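You operate a simulated robot arm through the tools that you are given. There is no shell and no other tool.

You run a simulated robot arm. Do the job below in one go: nothing can be reset, and whatever is moved stays where it is left.

## Task
Tie the teal bundle at both marks with high tension and rack it.
Fine: set the tension knob first and leave it set; one tie a mark, moving the bundle along between; it goes back in its own slot; leave the other bundle alone.

The check looks at the end state, three seconds after you hand in, the way a careful person would. Anything else that was tipped, shoved, dropped, spilled or broken makes it a failure.

## Robot
A 6-joint arm with a two-finger gripper, fixed in place. Base frame: the origin is at the foot of the arm, x ahead of it, y to its left, z up. Readings come in cm, rad, newtons and seconds.
Its first joint turns from -2.897 to 2.897 rad. Payload 2.45 kg.
The tool frame sits at the grasp point between the pads (the TCP): z along the fingers, y along the line on which they close. The tips reach 2 cm beyond it. Largest opening 14 cm; the body of the gripper starts 16.8 cm behind the TCP.
Orientation is that of the tool frame in the base frame, as a unit quaternion [x, y, z, w]. With the fingers straight down and closing along the base's y, the tool's x points along the base's -x, its y along +y and its z along -z.

## Interface
- The arm moves only by the tool arm_command. Its argument "moves" is text: rows parted by semicolons, each of 7 numbers parted by spaces: the shift along the tool's x, y, z in units of 30 mm (1.0 is 30 mm), then the turn, a rotation vector about the tool's x, y, z in units of 6 degrees (1.0 is 6 degrees), then the closure in counts, from 0 (fully open) to 255 (shut). In form: tx ty tz wx wy wz jaw; .... A call has 1 to 20 rows; each row shifts and turns the commanded pose from where the row before left it, along the tool's axes as they then stand. A call with a number of a shift or a turn outside -1 to 1 is refused whole. A row lasts 0.2 s, in which the tool goes at most 5 cm and 0.15 rad; a call with a longer step from one row to the next is refused whole, and so is a gripper value outside its range. Where a pose cannot be reached the arm comes as near as it can. A force on the tool above 90 N (or 10 N above the force at the start of the call, whichever is more), or a blocked arm, ends the call early, and 0.2 s more pass. Each finger travels about 4.5 cm/s and halts on what it meets, pressing with about 32 N; the grip force reading is that of the motor and also rises with nothing between the fingers. The clock runs only during rows and for 0.2 s after the last one: add rows that do not move to give the fingers time. It gives the time, the measured TCP pose, the force on the tool (base axes), the opening and the grip force at its end, in the units of the frame above (readings bear some noise), with the torque about the TCP (base axes, N m) and any sound that the robot's microphone picked up.
- Cameras (640 x 400 px; columns grow to the right, rows downward): "scene" is fixed at [5.06, -49.91, 154.51]; the picture's right is [0.93, -0.37, 0.00], its down [-0.15, -0.39, -0.91] and it looks along [0.33, 0.84, -0.42] (base axes); focal length 359 px, centre (320, 200). "wrist" rides on the gripper at [7.8, 1.1, -20.9] in the tool frame; the picture's right is [-0.14, 0.99, 0.00], its down [-0.92, -0.13, -0.37] and it looks along [-0.36, -0.05, 0.93] (tool axes); focal length 280 px, centre (320, 200). There is no depth. A picture from a camera that has moved, and an enlarged one, comes with that camera's place and axes in the base frame and with its lens.
- capture(camera): a new picture of that camera. It takes no simulated time.
- close_up(camera, box): a new picture of the part [left, top, right, bottom] of that camera's present view, enlarged. It takes no simulated time.
- sign_off(): hands the job in; it is judged then, once.

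Nothing tells you positions but the pictures and the camera data. Unless the task says otherwise, let go and move clear before handing in.

The tools are called after ">>>" as name(argument=value, ...) on one line, values as JSON. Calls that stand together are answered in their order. arm_command: Moves the arm, as the interface text tells. Its arguments: {"type":"object","properties":{"moves":{"type":"string"}},"required":["moves"]} The other tools are called the same way: capture (camera) takes a picture; close_up (camera, box) takes an enlarged picture of a part of a camera's view; sign_off () hands the job in.

At the start:

```text
clock: 0.0
eef_pos: [55.51, 30.47, 126.89]
tcp_rot: [0.0, 1.0, -0.001, 0.001]
contact_force: [-0.1, 0.2, -0.1]
ft_torque: [0.04, -0.01, 0.0]
gripper_width: 13.99
grip_force: 0.1
```

scene: 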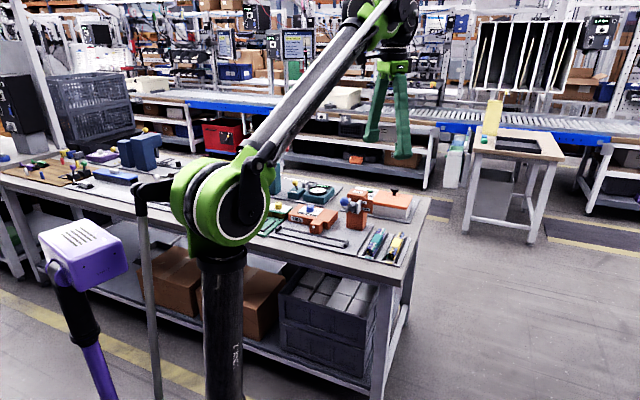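
wrist: 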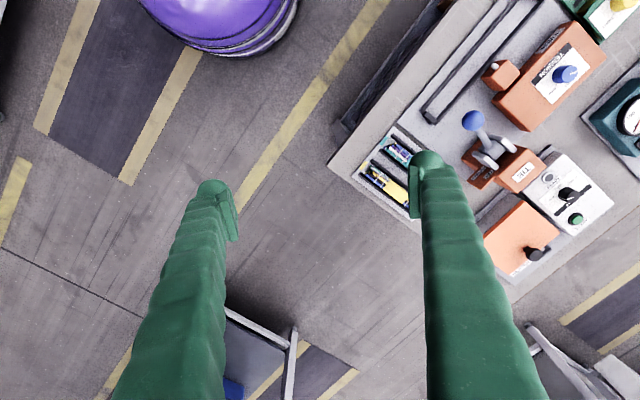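

The bench in front holds a rack with two bundles (one teal, one yellow), an orange tying tool with a blue-knob lever, and several knobs. I'll take enlarged pictures to identify them before moving.

>>> close_up(camera="scene", box=[240, 160, 440, 285])

>>> close_up(camera="wrist", box=[320, 0, 640, 200])

>>> close_up(camera="wrist", box=[440, 100, 640, 300])

```text
3.20 times, centred on (340, 222) of scene
camera zoom: at [5.06, -49.91, 154.51], right [0.93, -0.37, 0.0], down [-0.15, -0.39, -0.91], along [0.33, 0.84, -0.42], focal length 1149 px, centre (256, 128)
```

zoom: 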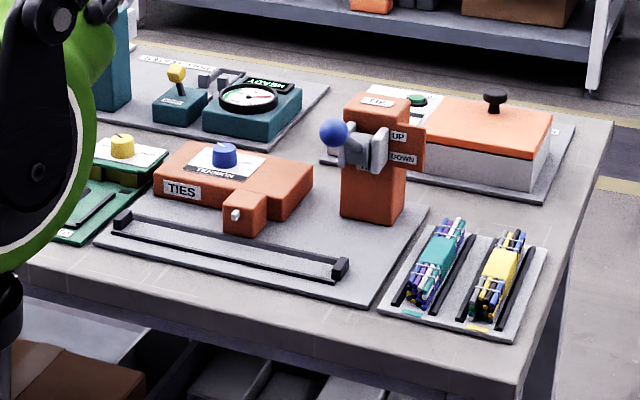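

```text
2.00 times, centred on (480, 100) of wrist
camera zoom: at [47.69, 31.44, 147.71], right [0.14, 0.99, 0.0], down [0.92, -0.13, 0.37], along [0.36, -0.05, -0.93], focal length 561 px, centre (0, 400)
```

zoom: 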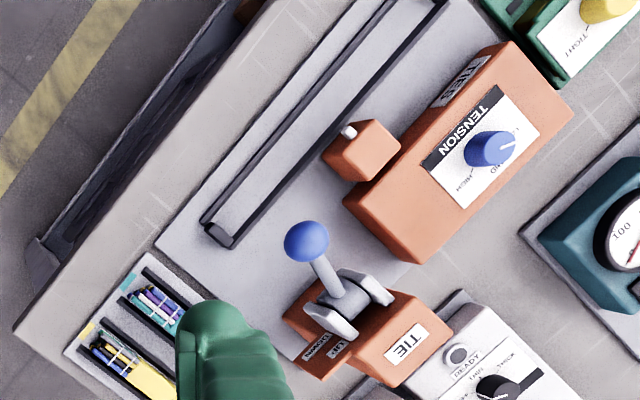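

```text
2.00 times, centred on (540, 200) of wrist
camera zoom: at [47.69, 31.44, 147.71], right [0.14, 0.99, 0.0], down [0.92, -0.13, 0.37], along [0.36, -0.05, -0.93], focal length 561 px, centre (-120, 200)
```

zoom: 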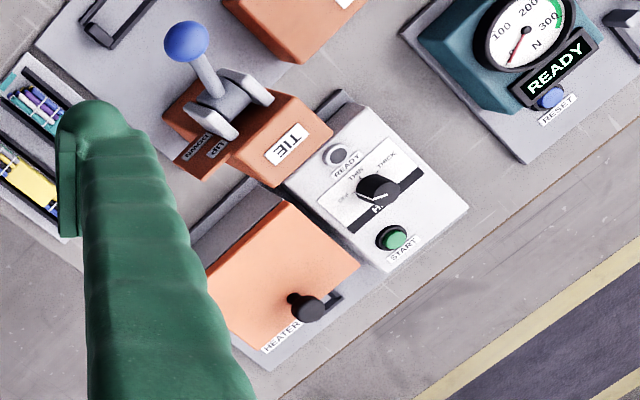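

The tool bench is turned about 45° to the base. It holds the TIES station (trough, blue tension knob, TIE lever) and a rack with the teal and yellow bundles. I'll move over the bench and turn the tool to face it, keeping high for a better look.

>>> arm_command(moves="0.69 0.94 0.29 0 0 0 0; 0.69 0.94 0.29 0 0 0 0; 0.69 0.94 0.29 0 0 0 0; 0.69 0.94 0.29 0 0 0 0; 0.69 0.94 0.29 0 0 0 0; 0.69 0.94 0.29 0 0 0 0; 0.69 0.94 0.29 0 0 0 0; 0.69 0.94 0.29 0 0 0 0; 0 0 0 0 0 -0.9375 0; 0 0 0 0 0 -0.9375 0; 0 0 0 0 0 -0.9375 0; 0 0 0 0 0 -0.9375 0; 0 0 0 0 0 -0.9375 0; 0 0 0 0 0 -0.9375 0; 0 0 0 0 0 -0.9375 0; 0 0 0 0 0 -0.9375 0; 0 0 0 0 0 0 0")

```text
clock: 3.6
eef_pos: [38.92, 53.1, 119.86]
tcp_rot: [-0.383, 0.924, 0.0, 0.0]
contact_force: [0.2, 0.3, 1.1]
ft_torque: [-0.02, -0.01, 0.0]
gripper_width: 13.99
grip_force: 0.0
```

The arm is now facing the bench squarely. I'll take pictures from here.

>>> capture(camera="wrist")

>>> capture(camera="scene")

```text
taken
camera wrist: at [32.65, 48.18, 140.71], right [-0.6, 0.8, 0.0], down [0.74, 0.56, 0.37], along [0.29, 0.22, -0.93], focal length 280 px, centre (320, 200)
```

wrist: 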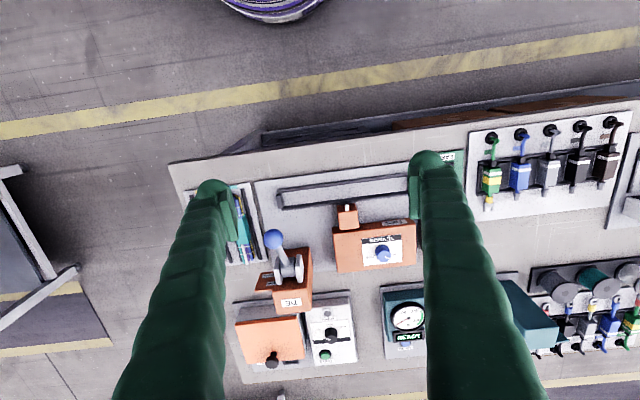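

```text
taken
```

scene: 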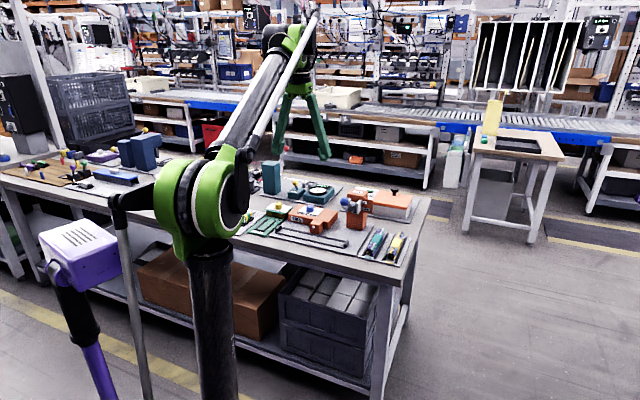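

The rack, the TIE lever head, the TIES box with its knob, and the trough are all in view. I'll zoom in on each.

>>> close_up(camera="wrist", box=[240, 160, 440, 285])

>>> close_up(camera="scene", box=[260, 180, 360, 242])

>>> close_up(camera="scene", box=[330, 180, 430, 274])

>>> close_up(camera="wrist", box=[320, 190, 430, 280])

```text
3.20 times, centred on (340, 222) of wrist
camera zoom: at [32.65, 48.18, 140.71], right [-0.6, 0.8, 0.0], down [0.74, 0.56, 0.37], along [0.29, 0.22, -0.93], focal length 897 px, centre (256, 128)
```

zoom: 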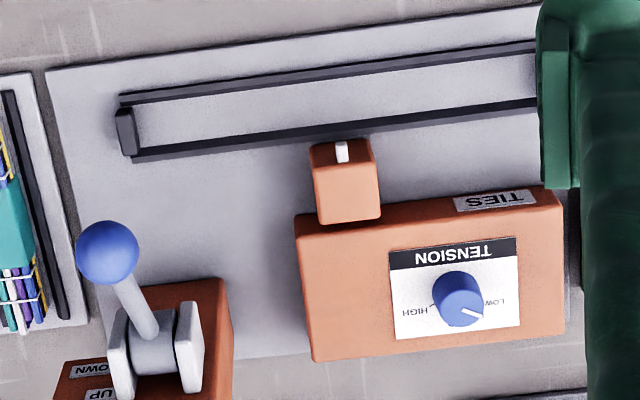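

```text
6.40 times, centred on (310, 211) of scene
camera zoom: at [5.06, -49.91, 154.51], right [0.93, -0.37, 0.0], down [-0.15, -0.39, -0.91], along [0.33, 0.84, -0.42], focal length 2299 px, centre (384, 130)
```

zoom: 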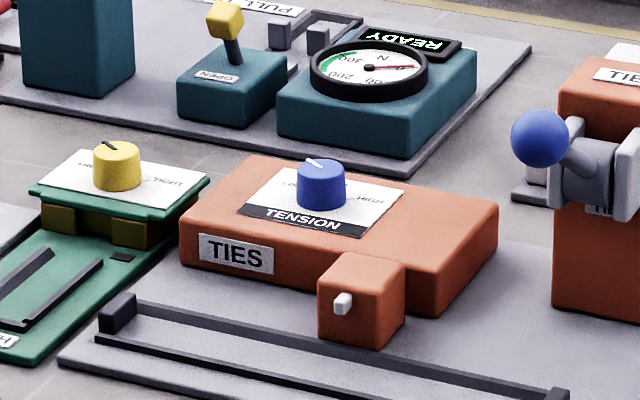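

```text
4.26 times, centred on (380, 227) of scene
camera zoom: at [5.06, -49.91, 154.51], right [0.93, -0.37, 0.0], down [-0.15, -0.39, -0.91], along [0.33, 0.84, -0.42], focal length 1528 px, centre (65, 85)
```

zoom: 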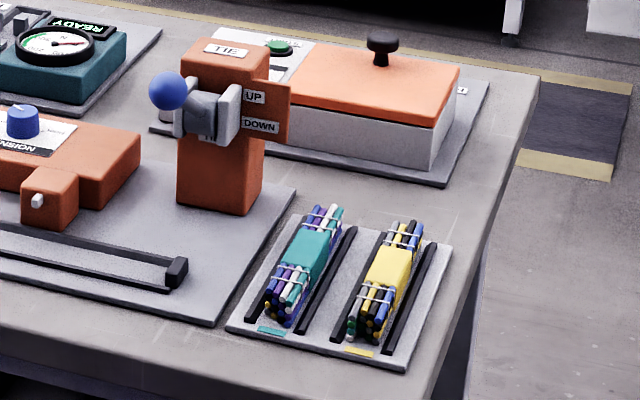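

```text
4.44 times, centred on (375, 235) of wrist
camera zoom: at [32.65, 48.18, 140.71], right [-0.6, 0.8, 0.0], down [0.74, 0.56, 0.37], along [0.29, 0.22, -0.93], focal length 1246 px, centre (76, 44)
```

zoom: 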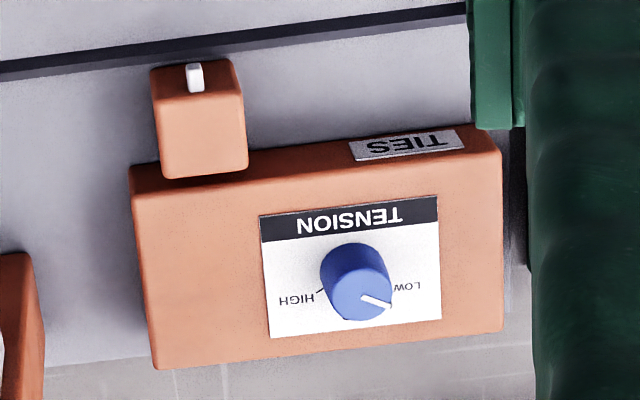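

I can now see the tension knob with its LOW and HIGH marks, the trough under the tie head, and the UP/DOWN lever. I'll move closer above the knob to read its scale.

>>> arm_command(moves="-0.83 0.555 0.445 0 0 0 0; -0.83 0.555 0.445 0 0 0 0; -0.83 0.555 0.445 0 0 0 0; -0.83 0.555 0.445 0 0 0 0; -0.83 0.555 0.445 0 0 0 0; -0.83 0.555 0.445 0 0 0 0; 0 0 0 0 0 0 0")

>>> capture(camera="wrist")

>>> close_up(camera="wrist", box=[260, 140, 420, 240])

```text
clock: 5.2
eef_pos: [42.37, 70.44, 112.04]
tcp_rot: [-0.382, 0.924, 0.0, 0.001]
contact_force: [-0.8, 1.0, 0.0]
ft_torque: [0.02, -0.02, 0.01]
gripper_width: 13.99
grip_force: 0.1
```

```text
taken
camera wrist: at [36.05, 65.63, 132.84], right [-0.6, 0.8, 0.0], down [0.74, 0.56, 0.37], along [0.29, 0.22, -0.93], focal length 280 px, centre (320, 200)
```

wrist: 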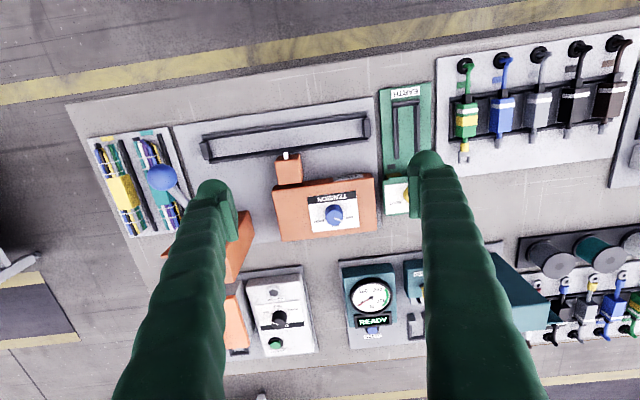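

```text
4.00 times, centred on (340, 190) of wrist
camera zoom: at [36.05, 65.63, 132.84], right [-0.6, 0.8, 0.0], down [0.74, 0.56, 0.37], along [0.29, 0.22, -0.93], focal length 1122 px, centre (240, 240)
```

zoom: 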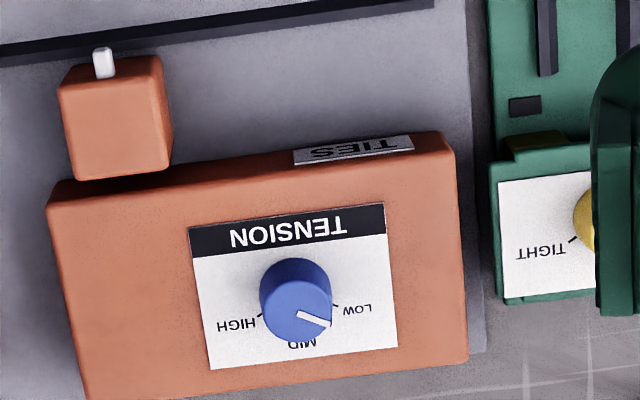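

The knob scale reads LOW, MID, HIGH and the pointer is at LOW, so HIGH is about 120° clockwise from above. Next I'll look at the bundles in the rack and their marks.

>>> arm_command(moves="0.145 -0.965 -0.12 0 0 0 0; 0.145 -0.965 -0.12 0 0 0 0; 0.145 -0.965 -0.12 0 0 0 0; 0.145 -0.965 -0.12 0 0 0 0; 0.145 -0.965 -0.12 0 0 0 0; 0.145 -0.965 -0.12 0 0 0 0; 0.145 -0.965 -0.12 0 0 0 0; 0.145 -0.965 -0.12 0 0 0 0; 0.145 -0.965 -0.12 0 0 0 0; 0.145 -0.965 -0.12 0 0 0 0; 0.145 -0.965 -0.12 0 0 0 0; 0 0 0 0 0 0 0")

>>> capture(camera="wrist")

>>> close_up(camera="wrist", box=[260, 130, 420, 230])

```text
clock: 7.8
eef_pos: [61.6, 44.49, 115.84]
tcp_rot: [-0.383, 0.924, 0.0, 0.0]
contact_force: [1.2, -0.7, 0.1]
ft_torque: [0.02, -0.03, 0.01]
gripper_width: 13.99
grip_force: 0.0
```

```text
taken
camera wrist: at [55.19, 39.74, 136.66], right [-0.6, 0.8, 0.0], down [0.74, 0.56, 0.37], along [0.29, 0.22, -0.93], focal length 280 px, centre (320, 200)
```

wrist: 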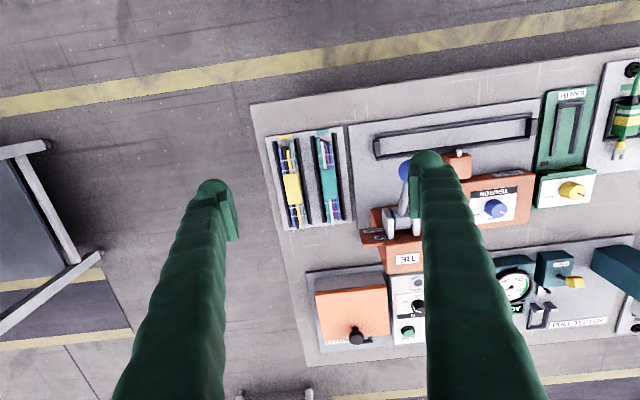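

```text
4.00 times, centred on (340, 180) of wrist
camera zoom: at [55.19, 39.74, 136.66], right [-0.6, 0.8, 0.0], down [0.74, 0.56, 0.37], along [0.29, 0.22, -0.93], focal length 1122 px, centre (240, 280)
```

zoom: 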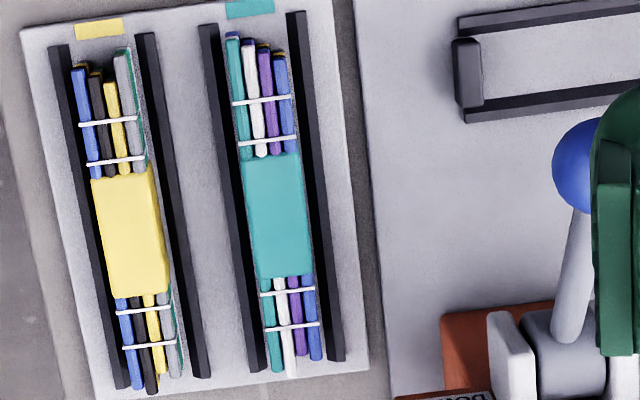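

The teal bundle sits near v≈85 cm, u≈11.6 cm in bench axes, where v points away from the base and u runs right along the bench. It has a teal sleeve in the middle and a pair of white lines marking each side. I'll set the knob first, so I'm going above it now, crossing high enough to clear the lever.

>>> arm_command(moves="-0.511 0.903 0 0 0 0 0; -0.511 0.903 0 0 0 0 0; -0.511 0.903 0 0 0 0 0; -0.511 0.903 0 0 0 0 0; -0.511 0.903 0 0 0 0 0; -0.511 0.903 0 0 0 0 0; -0.511 0.903 0 0 0 0 0; -0.511 0.903 0 0 0 0 0; -0.511 0.903 0 0 0 0 0; -0.511 0.903 0 0 0 0 0; -0.511 0.903 0 0 0 0 0; -0.511 0.903 0 0 0 0 0; 0 0 0.9 0 0 0 0; 0 0 0.9 0 0 0 0; 0 0 0.9 0 0 0 0; 0 0 0.9 0 0 0 0; 0 0 0.9 0 0 0 0; 0 0 0 0 0 0 0")

>>> capture(camera="wrist")

>>> capture(camera="scene")

```text
clock: 11.6
eef_pos: [51.27, 77.45, 100.71]
tcp_rot: [-0.383, 0.924, 0.0, 0.0]
contact_force: [-0.3, -0.5, 0.0]
ft_torque: [0.02, -0.01, 0.02]
gripper_width: 13.99
grip_force: 0.0
out of reach, approached as far as the arm can: row 11, 12
```

```text
taken
camera wrist: at [44.98, 72.66, 121.53], right [-0.6, 0.8, 0.0], down [0.74, 0.56, 0.37], along [0.29, 0.22, -0.93], focal length 280 px, centre (320, 200)
```

wrist: 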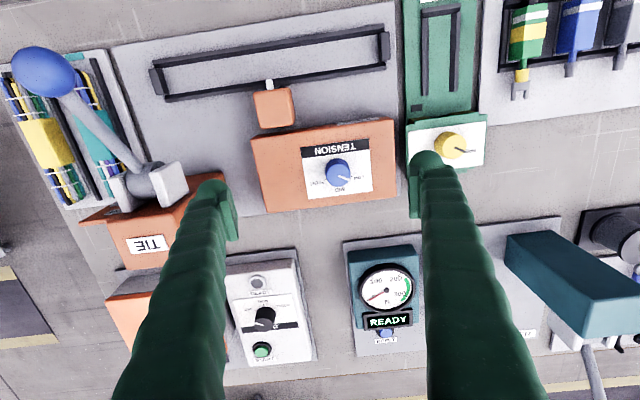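

```text
taken
```

scene: 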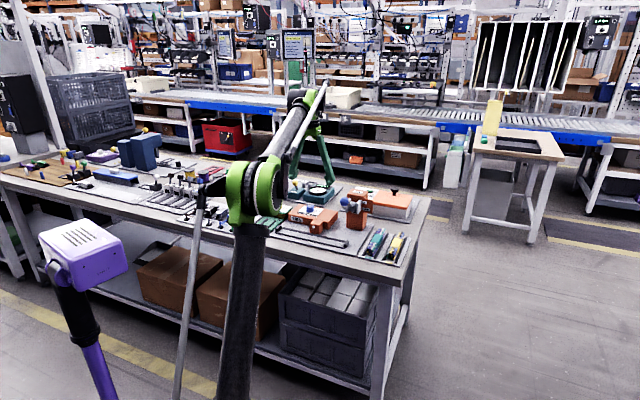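

>>> close_up(camera="wrist", box=[240, 110, 400, 210])

>>> close_up(camera="wrist", box=[300, 135, 380, 205])

>>> close_up(camera="wrist", box=[140, 20, 400, 140])

```text
4.00 times, centred on (320, 160) of wrist
camera zoom: at [44.98, 72.66, 121.53], right [-0.6, 0.8, 0.0], down [0.74, 0.56, 0.37], along [0.29, 0.22, -0.93], focal length 1122 px, centre (320, 360)
```

zoom: 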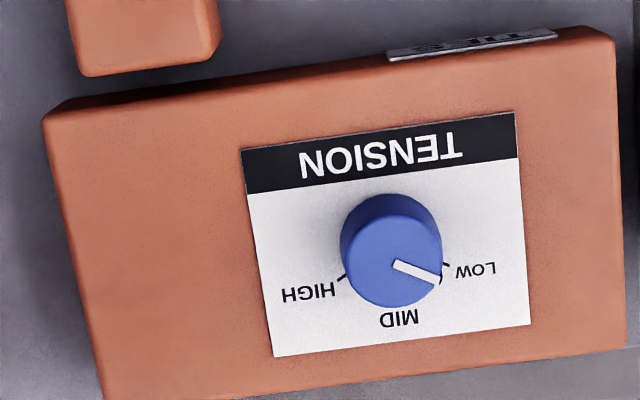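

```text
5.71 times, centred on (340, 170) of wrist
camera zoom: at [44.98, 72.66, 121.53], right [-0.6, 0.8, 0.0], down [0.74, 0.56, 0.37], along [0.29, 0.22, -0.93], focal length 1602 px, centre (206, 371)
```

zoom: 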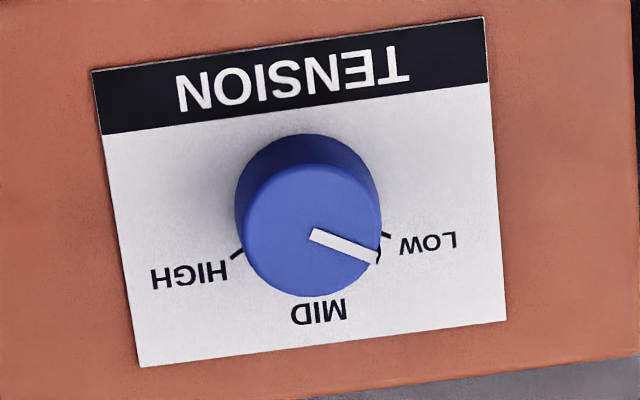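

```text
2.46 times, centred on (270, 80) of wrist
camera zoom: at [44.98, 72.66, 121.53], right [-0.6, 0.8, 0.0], down [0.74, 0.56, 0.37], along [0.29, 0.22, -0.93], focal length 690 px, centre (443, 495)
```

zoom: 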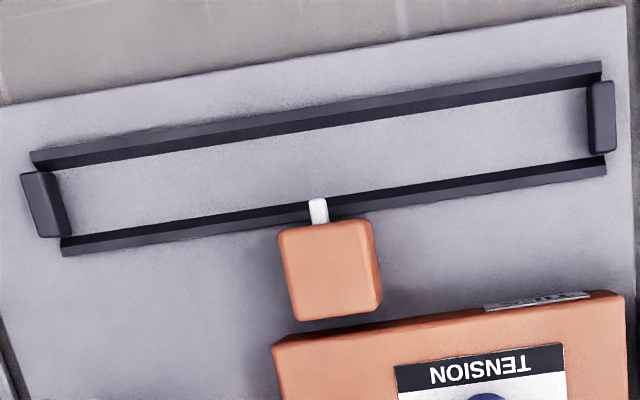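

The knob top is at about v=93.5, u=−20.55, z=87.3, and its base plate is near z=85. I'll line up over it, pre-close the fingers to 7 cm, and turn the wrist −60° so I have room for the full clockwise turn.

>>> arm_command(moves="-0.276 0.227 0.633 0 0 0 127; -0.276 0.227 0.633 0 0 0 127; -0.276 0.227 0.633 0 0 0 127; 0 0 0 0 0 -1 127; 0 0 0 0 0 -1 127; 0 0 0 0 0 -1 127; 0 0 0 0 0 -1 127; 0 0 0 0 0 -1 127; 0 0 0 0 0 -1 127; 0 0 0 0 0 -1 127; 0 0 0 0 0 -1 127; 0 0 0 0 0 -1 127; 0 0 0 0 0 -1 127; 0 0 0 0 0 0 127")

>>> capture(camera="wrist")

>>> capture(camera="scene")

```text
clock: 14.6
eef_pos: [51.73, 80.6, 95.27]
tcp_rot: [0.793, -0.609, 0.0, 0.0]
contact_force: [-0.7, -0.4, -0.2]
ft_torque: [-0.01, -0.01, -0.04]
gripper_width: 7.04
grip_force: 0.0
```

```text
taken
camera wrist: at [52.61, 72.7, 115.97], right [-0.99, -0.12, 0.0], down [-0.12, 0.92, 0.37], along [-0.05, 0.37, -0.93], focal length 280 px, centre (320, 200)
```

wrist: 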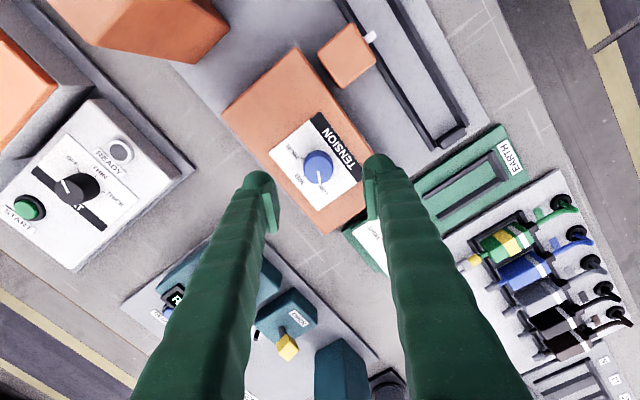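

```text
taken
```

scene: 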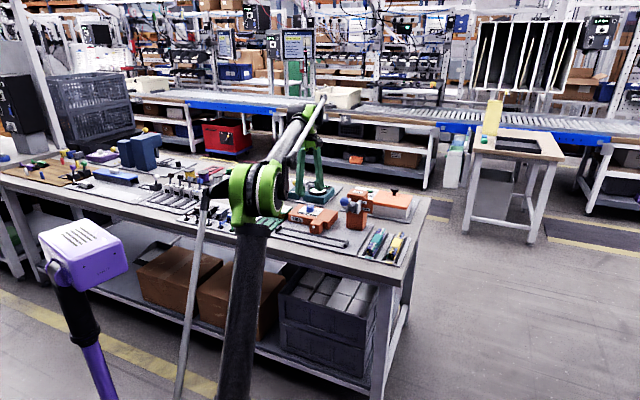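

>>> close_up(camera="wrist", box=[260, 120, 380, 220])

>>> close_up(camera="scene", box=[270, 130, 370, 240])

```text
4.00 times, centred on (320, 170) of wrist
camera zoom: at [52.61, 72.7, 115.97], right [-0.99, -0.12, 0.0], down [-0.12, 0.92, 0.37], along [-0.05, 0.37, -0.93], focal length 1122 px, centre (320, 320)
```

zoom: 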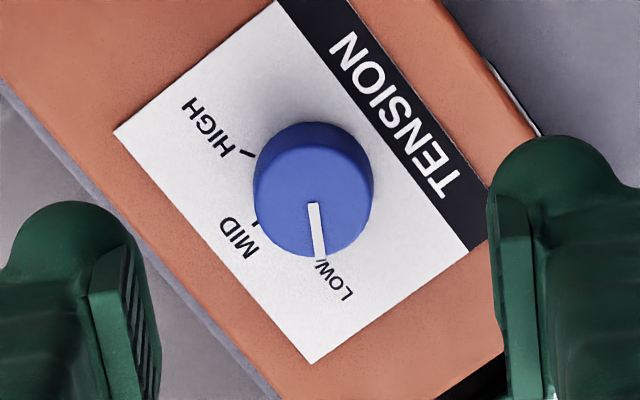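

```text
3.64 times, centred on (320, 185) of scene
camera zoom: at [5.06, -49.91, 154.51], right [0.93, -0.37, 0.0], down [-0.15, -0.39, -0.91], along [0.33, 0.84, -0.42], focal length 1306 px, centre (320, 254)
```

zoom: 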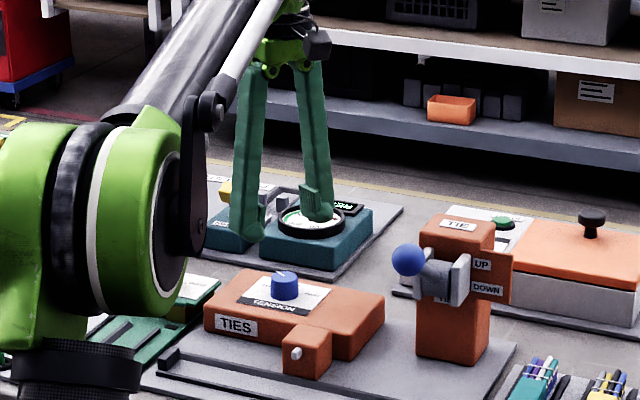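

The knob is well centred between the fingers, needing only a trim of about 2 mm. I'll descend part way and check the reading.

>>> arm_command(moves="-0.05 -0.06 0.63 0 0 0 127; 0 0 0.63 0 0 0 127; 0 0 0.63 0 0 0 127; 0 0 0 0 0 0 127; 0 0 0 0 0 0 127")

>>> close_up(camera="wrist", box=[240, 120, 400, 220])

>>> close_up(camera="scene", box=[280, 170, 360, 240])

```text
clock: 15.8
eef_pos: [51.92, 80.74, 89.73]
tcp_rot: [0.793, -0.609, 0.001, 0.0]
contact_force: [0.1, -0.8, 0.1]
ft_torque: [0.0, 0.03, -0.02]
gripper_width: 7.01
grip_force: 0.1
```

```text
4.00 times, centred on (320, 170) of wrist
camera zoom: at [52.84, 72.87, 110.48], right [-0.99, -0.12, 0.0], down [-0.11, 0.92, 0.37], along [-0.05, 0.37, -0.93], focal length 1122 px, centre (320, 320)
```

zoom: 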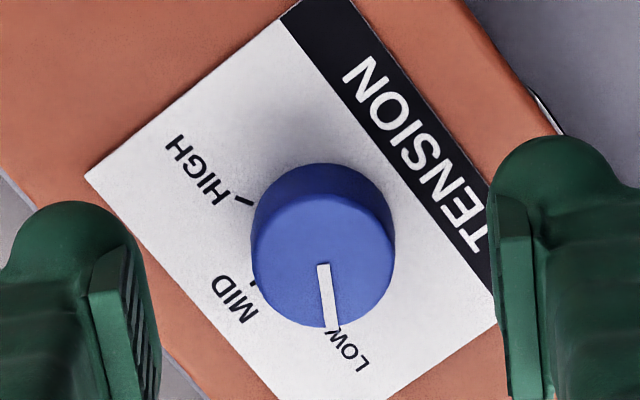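

```text
5.71 times, centred on (320, 205) of scene
camera zoom: at [5.06, -49.91, 154.51], right [0.93, -0.37, 0.0], down [-0.15, -0.39, -0.91], along [0.33, 0.84, -0.42], focal length 2052 px, centre (320, 171)
```

zoom: 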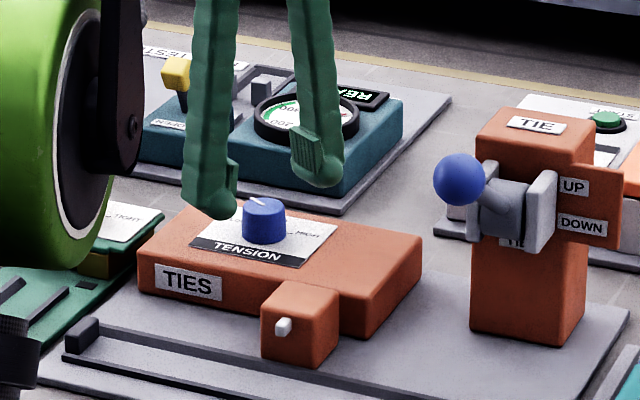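

Aligned to about a millimetre. I'll lower 2 cm and close on the knob.

>>> arm_command(moves="0 0 0.34 0 0 0 127; 0 0 0.34 0 0 0 127; 0 0 0 0 0 0 127; 0 0 0 0 0 0 200; 0 0 0 0 0 0 230; 0 0 0 0 0 0 240; 0 0 0 0 0 0 240")

>>> close_up(camera="wrist", box=[240, 120, 400, 220])

>>> close_up(camera="scene", box=[280, 170, 360, 240])

```text
clock: 17.4
eef_pos: [51.88, 80.81, 87.5]
tcp_rot: [0.793, -0.609, 0.0, -0.001]
contact_force: [4.2, 3.5, 1.7]
ft_torque: [0.04, -0.05, -0.02]
gripper_width: 3.15
grip_force: 35.9
```

```text
4.00 times, centred on (320, 170) of wrist
camera zoom: at [52.75, 72.99, 108.26], right [-0.99, -0.12, 0.0], down [-0.11, 0.92, 0.37], along [-0.05, 0.37, -0.93], focal length 1122 px, centre (320, 320)
```

zoom: 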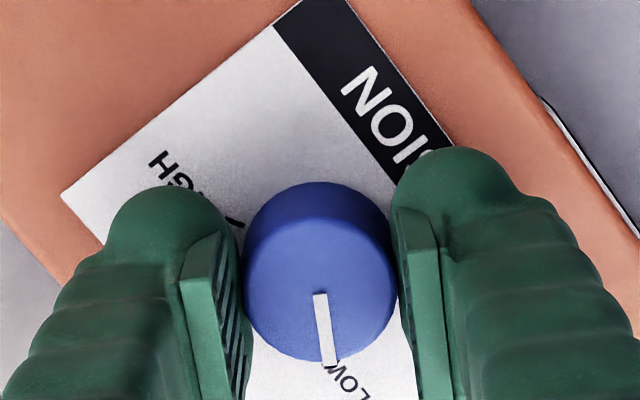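

```text
5.71 times, centred on (320, 205) of scene
camera zoom: at [5.06, -49.91, 154.51], right [0.93, -0.37, 0.0], down [-0.15, -0.39, -0.91], along [0.33, 0.84, -0.42], focal length 2052 px, centre (320, 171)
```

zoom: 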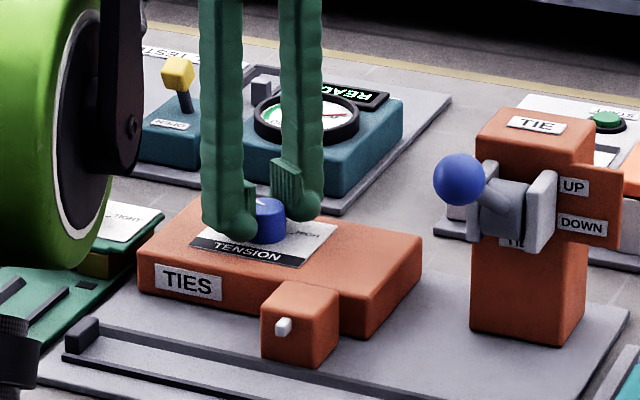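

The knob is held (3.15 cm between the fingers). I'll turn it clockwise by 60° first, then check.

>>> arm_command(moves="0 0 0 0 0 0.8 240; 0 0 0 0 0 0.8 240; 0 0 0 0 0 0.8 240; 0 0 0 0 0 0.8 240; 0 0 0 0 0 0.8 240; 0 0 0 0 0 0.8 240; 0 0 0 0 0 0.8 240; 0 0 0 0 0 0.8 240; 0 0 0 0 0 0.8 240; 0 0 0 0 0 0.8 240; 0 0 0 0 0 0.8 240; 0 0 0 0 0 0.8 240; 0 0 0 0 0 0.4 240; 0 0 0 0 0 0 240")

>>> close_up(camera="wrist", box=[240, 120, 400, 220])

```text
clock: 20.4
eef_pos: [51.79, 80.91, 87.46]
tcp_rot: [-0.381, 0.925, 0.0, 0.0]
contact_force: [27.4, 22.3, 23.1]
ft_torque: [0.23, -0.33, -0.01]
gripper_width: 3.1
grip_force: 45.3
```

```text
4.00 times, centred on (320, 170) of wrist
camera zoom: at [45.49, 76.02, 108.24], right [-0.6, 0.8, 0.0], down [0.74, 0.56, 0.37], along [0.29, 0.22, -0.93], focal length 1122 px, centre (320, 320)
```

zoom: 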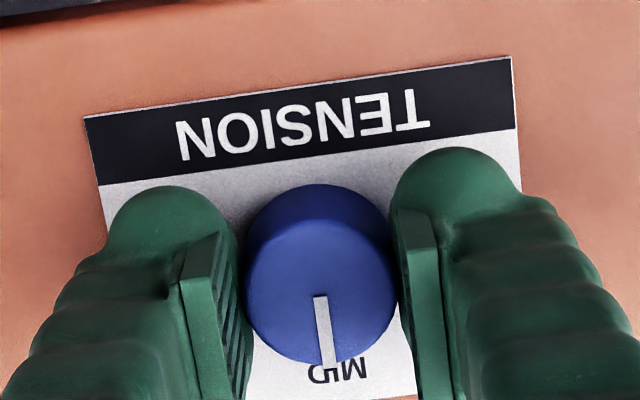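

The pointer is now at MID but side load has built up. I'll open briefly to relieve it, regrip, and then go on.

>>> arm_command(moves="0 0 0 0 0 0 190; 0 0 0 0 0 0 170; 0 0 0 0 0 0 170; 0 0 0 0 0 0 170")

>>> close_up(camera="wrist", box=[240, 120, 400, 220])

```text
clock: 21.4
eef_pos: [51.67, 80.82, 87.45]
tcp_rot: [-0.382, 0.924, 0.001, 0.0]
contact_force: [0.2, 0.2, 0.5]
ft_torque: [0.01, 0.03, -0.01]
gripper_width: 4.68
grip_force: 0.1
```

```text
4.00 times, centred on (320, 170) of wrist
camera zoom: at [45.38, 76.04, 108.24], right [-0.6, 0.8, 0.0], down [0.74, 0.56, 0.37], along [0.29, 0.22, -0.93], focal length 1122 px, centre (320, 320)
```

zoom: 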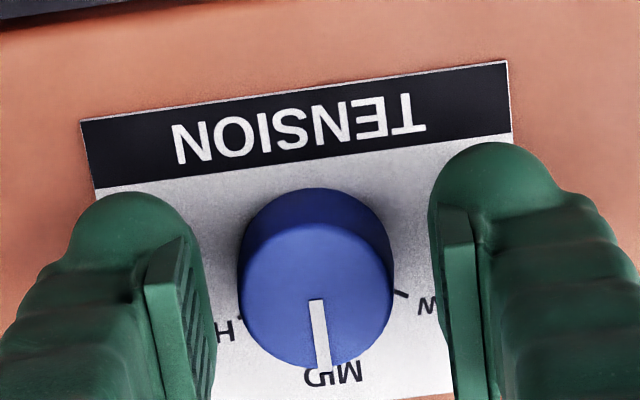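

>>> arm_command(moves="0 -0.03 0 0 0 0 170; 0 0 0 0 0 0 240; 0 0 0 0 0 0 240; 0 0 0 0 0 0 240; 0 0 0 0 0 0.8 240; 0 0 0 0 0 0.8 240; 0 0 0 0 0 0.8 240; 0 0 0 0 0 0.8 240; 0 0 0 0 0 0.8 240; 0 0 0 0 0 0.8 240; 0 0 0 0 0 0.8 240; 0 0 0 0 0 0.8 240; 0 0 0 0 0 0.8 240; 0 0 0 0 0 0.8 240; 0 0 0 0 0 0.8 240; 0 0 0 0 0 0.8 240; 0 0 0 0 0 0.4 240; 0 0 0 0 0 0 240")

>>> close_up(camera="wrist", box=[240, 120, 400, 220])

```text
clock: 25.2
eef_pos: [51.62, 80.85, 87.46]
tcp_rot: [0.13, 0.991, 0.0, 0.0]
contact_force: [-10.1, 12.9, -7.3]
ft_torque: [0.1, 0.09, 0.19]
gripper_width: 3.12
grip_force: 44.5
```

```text
4.00 times, centred on (320, 170) of wrist
camera zoom: at [44.41, 83.88, 108.28], right [0.39, 0.92, 0.0], down [0.86, -0.36, 0.37], along [0.34, -0.14, -0.93], focal length 1122 px, centre (320, 320)
```

zoom: 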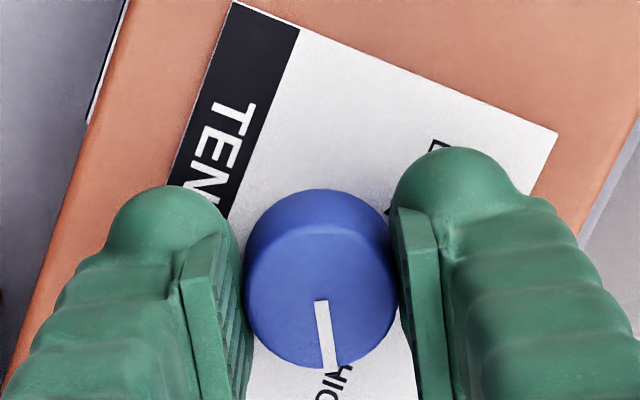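

The pointer has reached HIGH. I'll release it, rise a little and check where it sits.

>>> arm_command(moves="0 0 0 0 0 0 190; 0 0 0 0 0 0 127; 0 0 0 0 0 0 127; 0 0 -0.6 0 0 0 127; 0 0 -0.8 0 0 0 127; 0 0 -0.8 0 0 0 127; 0 0 -0.8 0 0 0 127; 0 0 0 0 0 0 127")

>>> close_up(camera="wrist", box=[260, 110, 380, 210])

>>> capture(camera="wrist")

```text
clock: 27.0
eef_pos: [51.88, 80.8, 96.55]
tcp_rot: [0.13, 0.991, 0.0, 0.0]
contact_force: [0.1, -1.0, -0.1]
ft_torque: [0.0, 0.0, 0.01]
gripper_width: 7.04
grip_force: 0.1
```

```text
4.00 times, centred on (320, 160) of wrist
camera zoom: at [44.51, 83.81, 117.35], right [0.39, 0.92, 0.0], down [0.86, -0.36, 0.37], along [0.34, -0.14, -0.93], focal length 1122 px, centre (320, 360)
```

zoom: 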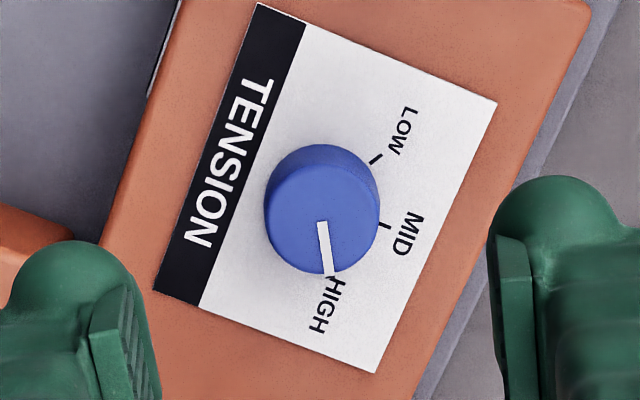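

```text
taken
camera wrist: at [44.51, 83.81, 117.35], right [0.39, 0.92, 0.0], down [0.86, -0.36, 0.37], along [0.34, -0.14, -0.93], focal length 280 px, centre (320, 200)
```

wrist: 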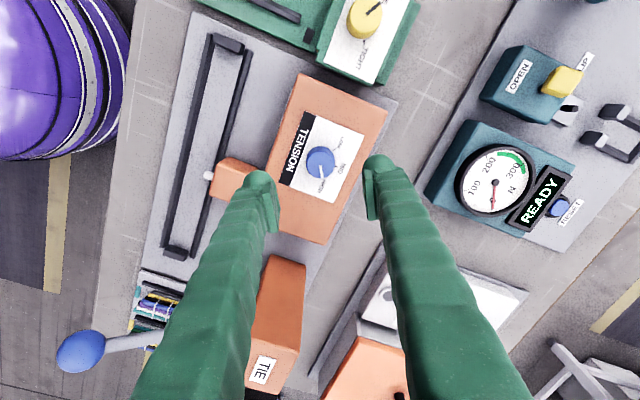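

>>> close_up(camera="wrist", box=[290, 130, 370, 180])

>>> close_up(camera="scene", box=[290, 195, 340, 230])

```text
8.00 times, centred on (330, 155) of wrist
camera zoom: at [44.51, 83.81, 117.35], right [0.39, 0.92, 0.0], down [0.86, -0.36, 0.37], along [0.34, -0.14, -0.93], focal length 2243 px, centre (240, 560)
```

zoom: 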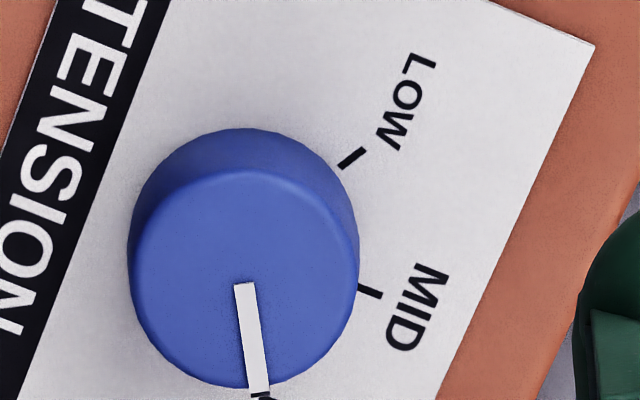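

```text
11.43 times, centred on (315, 212) of scene
camera zoom: at [5.06, -49.91, 154.51], right [0.93, -0.37, 0.0], down [-0.15, -0.39, -0.91], along [0.33, 0.84, -0.42], focal length 4105 px, centre (377, 57)
```

zoom: 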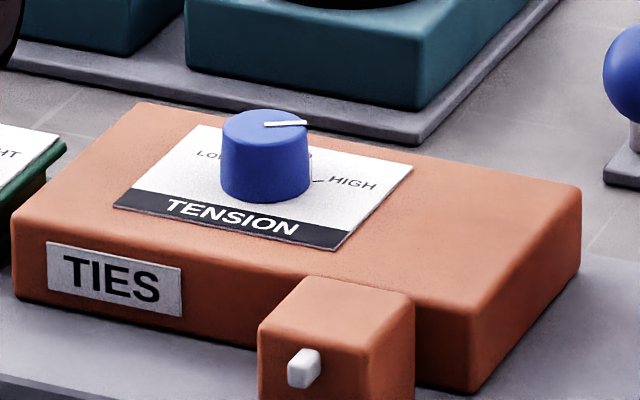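

The pointer now sits on the HIGH tick, so the tension is set. Next I'll turn the wrist back square, retreat and rise, then cross over to the rack.

>>> arm_command(moves="0 0 -0.2 0 0 -1 127; 0 0 0 0 0 -1 127; 0 0 0 0 0 -1 127; 0 0 0 0 0 -1 127; 0 0 0 0 0 -1 127; 0 0 0 0 0 -1 127; 0 0 0 0 0 -1 127; 0 0 0 0 0 -1 127; 0 0 0 0 0 -1 127; 0 0 0 0 0 -1 127; 0.45 0 -0.9 0 0 0 127; 0.45 0 -0.9 0 0 0 127; 0.45 0 -0.9 0 0 0 127; 0.45 0 -0.9 0 0 0 127; 0.45 0 -0.9 0 0 0 127; 0.45 0 -0.9 0 0 0 127; 0 0 0 0 0 0 127")

>>> arm_command(moves="0 -0.97 0 0 0 0 127; 0 -0.97 0 0 0 0 127; 0 -0.97 0 0 0 0 127; 0 -0.97 0 0 0 0 127; 0 -0.97 0 0 0 0 127; 0 -0.97 0 0 0 0 127; 0 -0.97 0 0 0 0 127; 0 -0.97 0 0 0 0 127; 0 -0.97 0 0 0 0 140; 0 -0.97 0 0 0 0 164; 0 -0.97 0 0 0 0 164; 0 0 0 0 0 0 164")

>>> capture(camera="wrist")

>>> capture(camera="scene")

```text
clock: 30.6
eef_pos: [46.03, 74.94, 113.11]
tcp_rot: [-0.382, 0.924, 0.0, 0.0]
contact_force: [0.4, -0.1, -0.5]
ft_torque: [0.01, -0.01, 0.0]
gripper_width: 7.01
grip_force: 0.1
```

```text
clock: 33.2
eef_pos: [68.56, 52.39, 113.2]
tcp_rot: [-0.382, 0.924, 0.0, 0.0]
contact_force: [0.1, -0.3, 0.3]
ft_torque: [-0.01, 0.01, 0.01]
gripper_width: 5.0
grip_force: 0.0
```

```text
taken
camera wrist: at [62.29, 47.61, 134.13], right [-0.6, 0.8, 0.0], down [0.74, 0.56, 0.37], along [0.29, 0.22, -0.93], focal length 280 px, centre (320, 200)
```

wrist: 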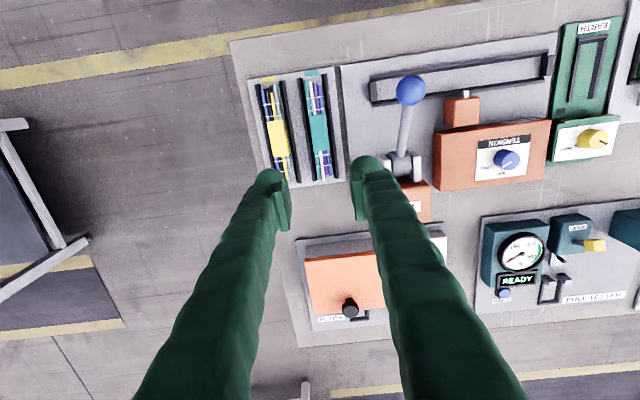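

```text
taken
```

scene: 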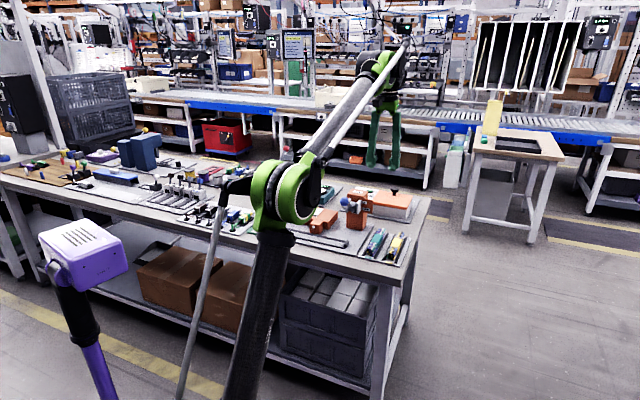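

>>> close_up(camera="wrist", box=[240, 60, 400, 200])

>>> close_up(camera="scene", box=[330, 185, 430, 275])

>>> close_up(camera="scene", box=[355, 220, 415, 270])

```text
2.86 times, centred on (320, 130) of wrist
camera zoom: at [62.29, 47.61, 134.13], right [-0.6, 0.8, 0.0], down [0.74, 0.56, 0.37], along [0.29, 0.22, -0.93], focal length 801 px, centre (320, 400)
```

zoom: 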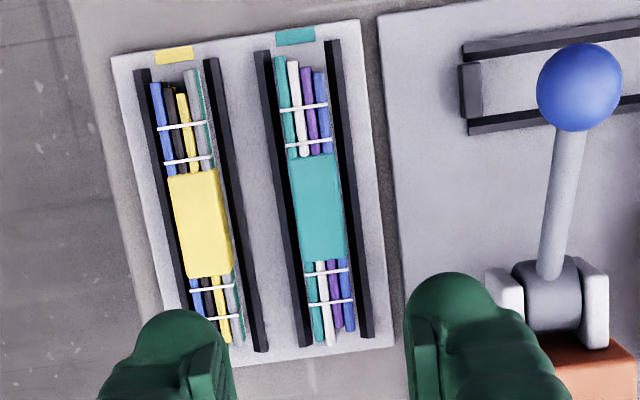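

```text
4.44 times, centred on (380, 230) of scene
camera zoom: at [5.06, -49.91, 154.51], right [0.93, -0.37, 0.0], down [-0.15, -0.39, -0.91], along [0.33, 0.84, -0.42], focal length 1596 px, centre (53, 67)
```

zoom: 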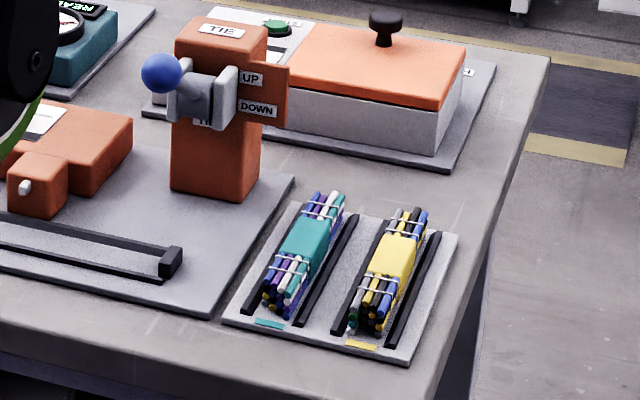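

```text
8.00 times, centred on (385, 245) of scene
camera zoom: at [5.06, -49.91, 154.51], right [0.93, -0.37, 0.0], down [-0.15, -0.39, -0.91], along [0.33, 0.84, -0.42], focal length 2873 px, centre (-200, -160)
```

zoom: 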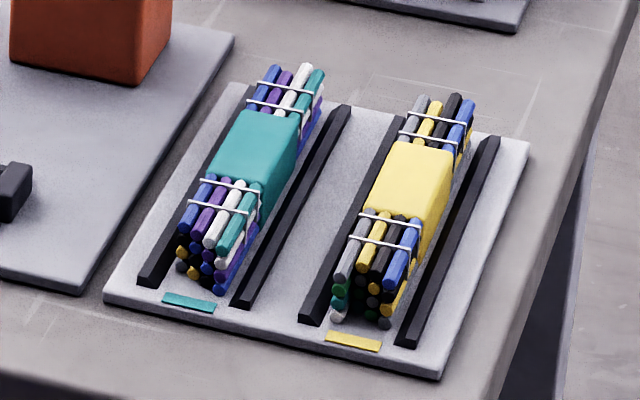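

I estimate the teal bundle's sleeve at v≈84.8, u≈11.45, about 3 cm wide with its top near z≈83.6, and the slot rails near z≈81.3. I'll descend above it in stages with a 5 cm opening so the yellow bundle stays clear.

>>> arm_command(moves="0.24 0 0.86 0 0 0 164; 0 0 0.86 0 0 0 164; 0 0 0.86 0 0 0 164; 0 0 0.86 0 0 0 164; 0 0 0.86 0 0 0 164; 0 0 0.86 0 0 0 164; 0 0 0.86 0 0 0 164; 0 0 0.86 0 0 0 164; 0 0 0.5 0 0 0 164; 0 0 0 0 0 0 164")

>>> capture(camera="wrist")

>>> close_up(camera="scene", box=[335, 180, 435, 275])

>>> close_up(camera="wrist", box=[240, 100, 400, 200])

```text
clock: 35.4
eef_pos: [68.26, 51.91, 91.05]
tcp_rot: [-0.382, 0.924, 0.0, 0.0]
contact_force: [-0.3, -0.1, -0.6]
ft_torque: [0.01, 0.01, 0.0]
gripper_width: 5.0
grip_force: 0.0
```

```text
taken
camera wrist: at [61.9, 47.04, 111.96], right [-0.6, 0.8, 0.0], down [0.74, 0.56, 0.37], along [0.29, 0.22, -0.93], focal length 280 px, centre (320, 200)
```

wrist: 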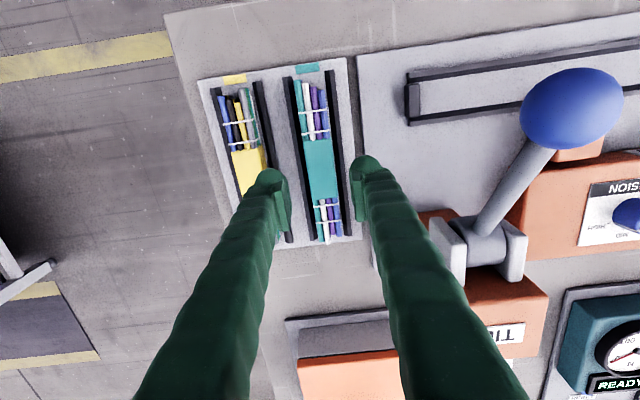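

```text
4.21 times, centred on (385, 228) of scene
camera zoom: at [5.06, -49.91, 154.51], right [0.93, -0.37, 0.0], down [-0.15, -0.39, -0.91], along [0.33, 0.84, -0.42], focal length 1512 px, centre (46, 84)
```

zoom: 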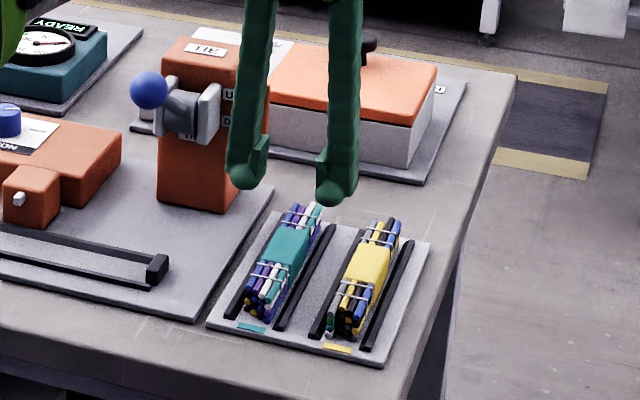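

```text
4.00 times, centred on (320, 150) of wrist
camera zoom: at [61.9, 47.04, 111.96], right [-0.6, 0.8, 0.0], down [0.74, 0.56, 0.37], along [0.29, 0.22, -0.93], focal length 1122 px, centre (320, 400)
```

zoom: 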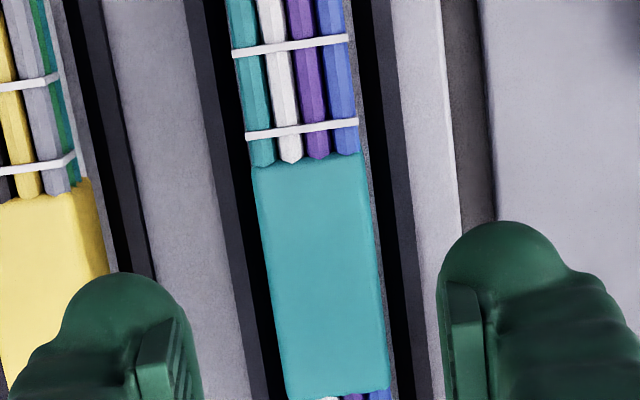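

The sleeve is centred between the fingers to about half a millimetre. I'll lower to TCP z≈83.8, with the tips just above the slot rails, and close.

>>> arm_command(moves="0 0 0.8 0 0 0 164; 0 0 0.8 0 0 0 164; 0 0 0.6 0 0 0 164; 0 0 0.2 0 0 0 164; 0 0 0 0 0 0 164")

>>> close_up(camera="scene", box=[345, 210, 425, 270])

>>> close_up(camera="wrist", box=[240, 120, 400, 220])

```text
clock: 36.6
eef_pos: [68.16, 51.7, 83.95]
tcp_rot: [-0.383, 0.924, 0.001, -0.001]
contact_force: [-0.3, 0.1, -0.1]
ft_torque: [-0.03, 0.01, -0.02]
gripper_width: 4.99
grip_force: 0.0
```

```text
6.67 times, centred on (385, 240) of scene
camera zoom: at [5.06, -49.91, 154.51], right [0.93, -0.37, 0.0], down [-0.15, -0.39, -0.91], along [0.33, 0.84, -0.42], focal length 2394 px, centre (-113, -67)
```

zoom: 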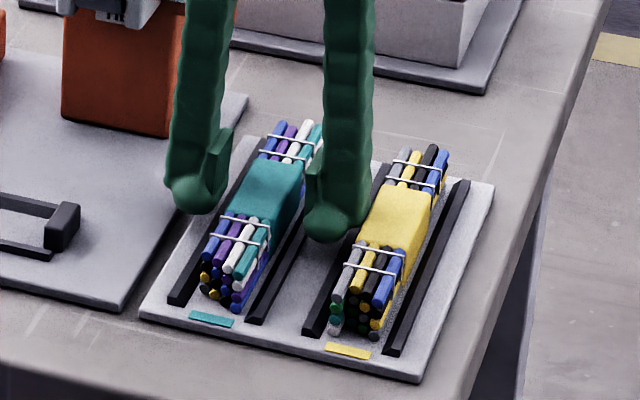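

```text
4.00 times, centred on (320, 170) of wrist
camera zoom: at [61.88, 46.88, 104.64], right [-0.6, 0.8, 0.0], down [0.74, 0.56, 0.37], along [0.29, 0.22, -0.93], focal length 1122 px, centre (320, 320)
```

zoom: 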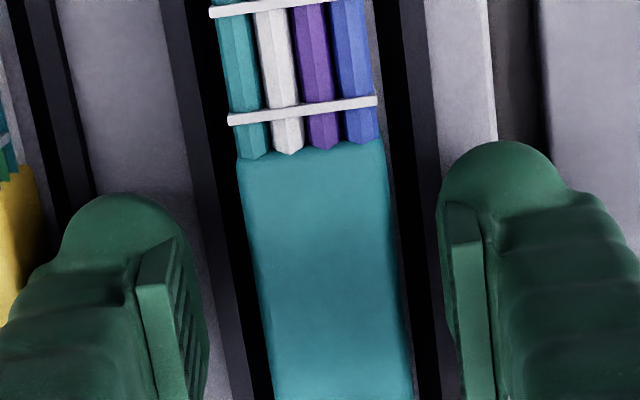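

>>> arm_command(moves="0 0 0 0 0 0 190; 0 0 0 0 0 0 215; 0 0 0 0 0 0 235; 0 0 0 0 0 0 240; 0 0 0 0 0 0 240")

>>> close_up(camera="scene", box=[345, 210, 425, 270])

>>> close_up(camera="wrist", box=[240, 120, 400, 220])

```text
clock: 37.8
eef_pos: [68.2, 51.64, 83.81]
tcp_rot: [-0.383, 0.924, 0.0, 0.0]
contact_force: [1.1, 0.0, 0.3]
ft_torque: [-0.02, -0.03, 0.03]
gripper_width: 2.67
grip_force: 32.0
```

```text
6.67 times, centred on (385, 240) of scene
camera zoom: at [5.06, -49.91, 154.51], right [0.93, -0.37, 0.0], down [-0.15, -0.39, -0.91], along [0.33, 0.84, -0.42], focal length 2394 px, centre (-113, -67)
```

zoom: 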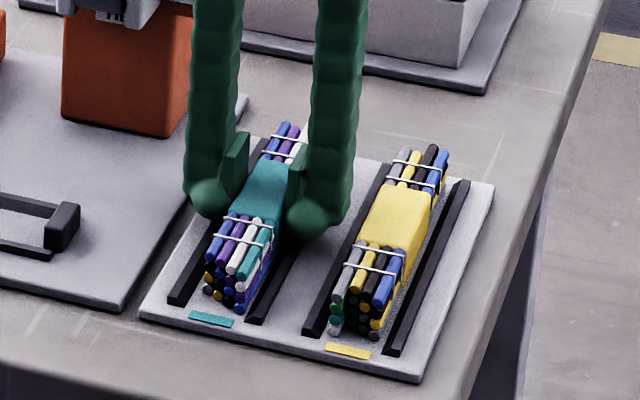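

```text
4.00 times, centred on (320, 170) of wrist
camera zoom: at [61.89, 46.88, 104.65], right [-0.6, 0.8, 0.0], down [0.74, 0.56, 0.37], along [0.29, 0.22, -0.93], focal length 1122 px, centre (320, 320)
```

zoom: 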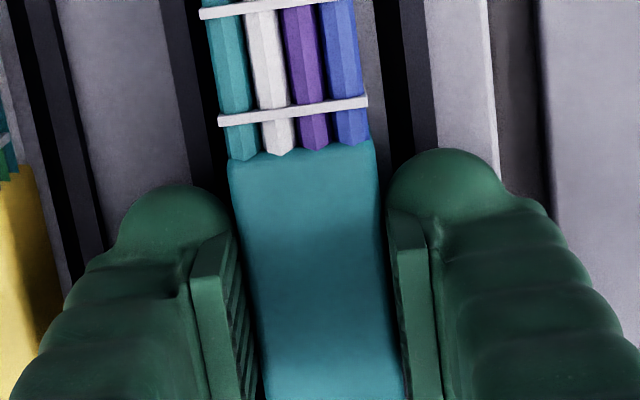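

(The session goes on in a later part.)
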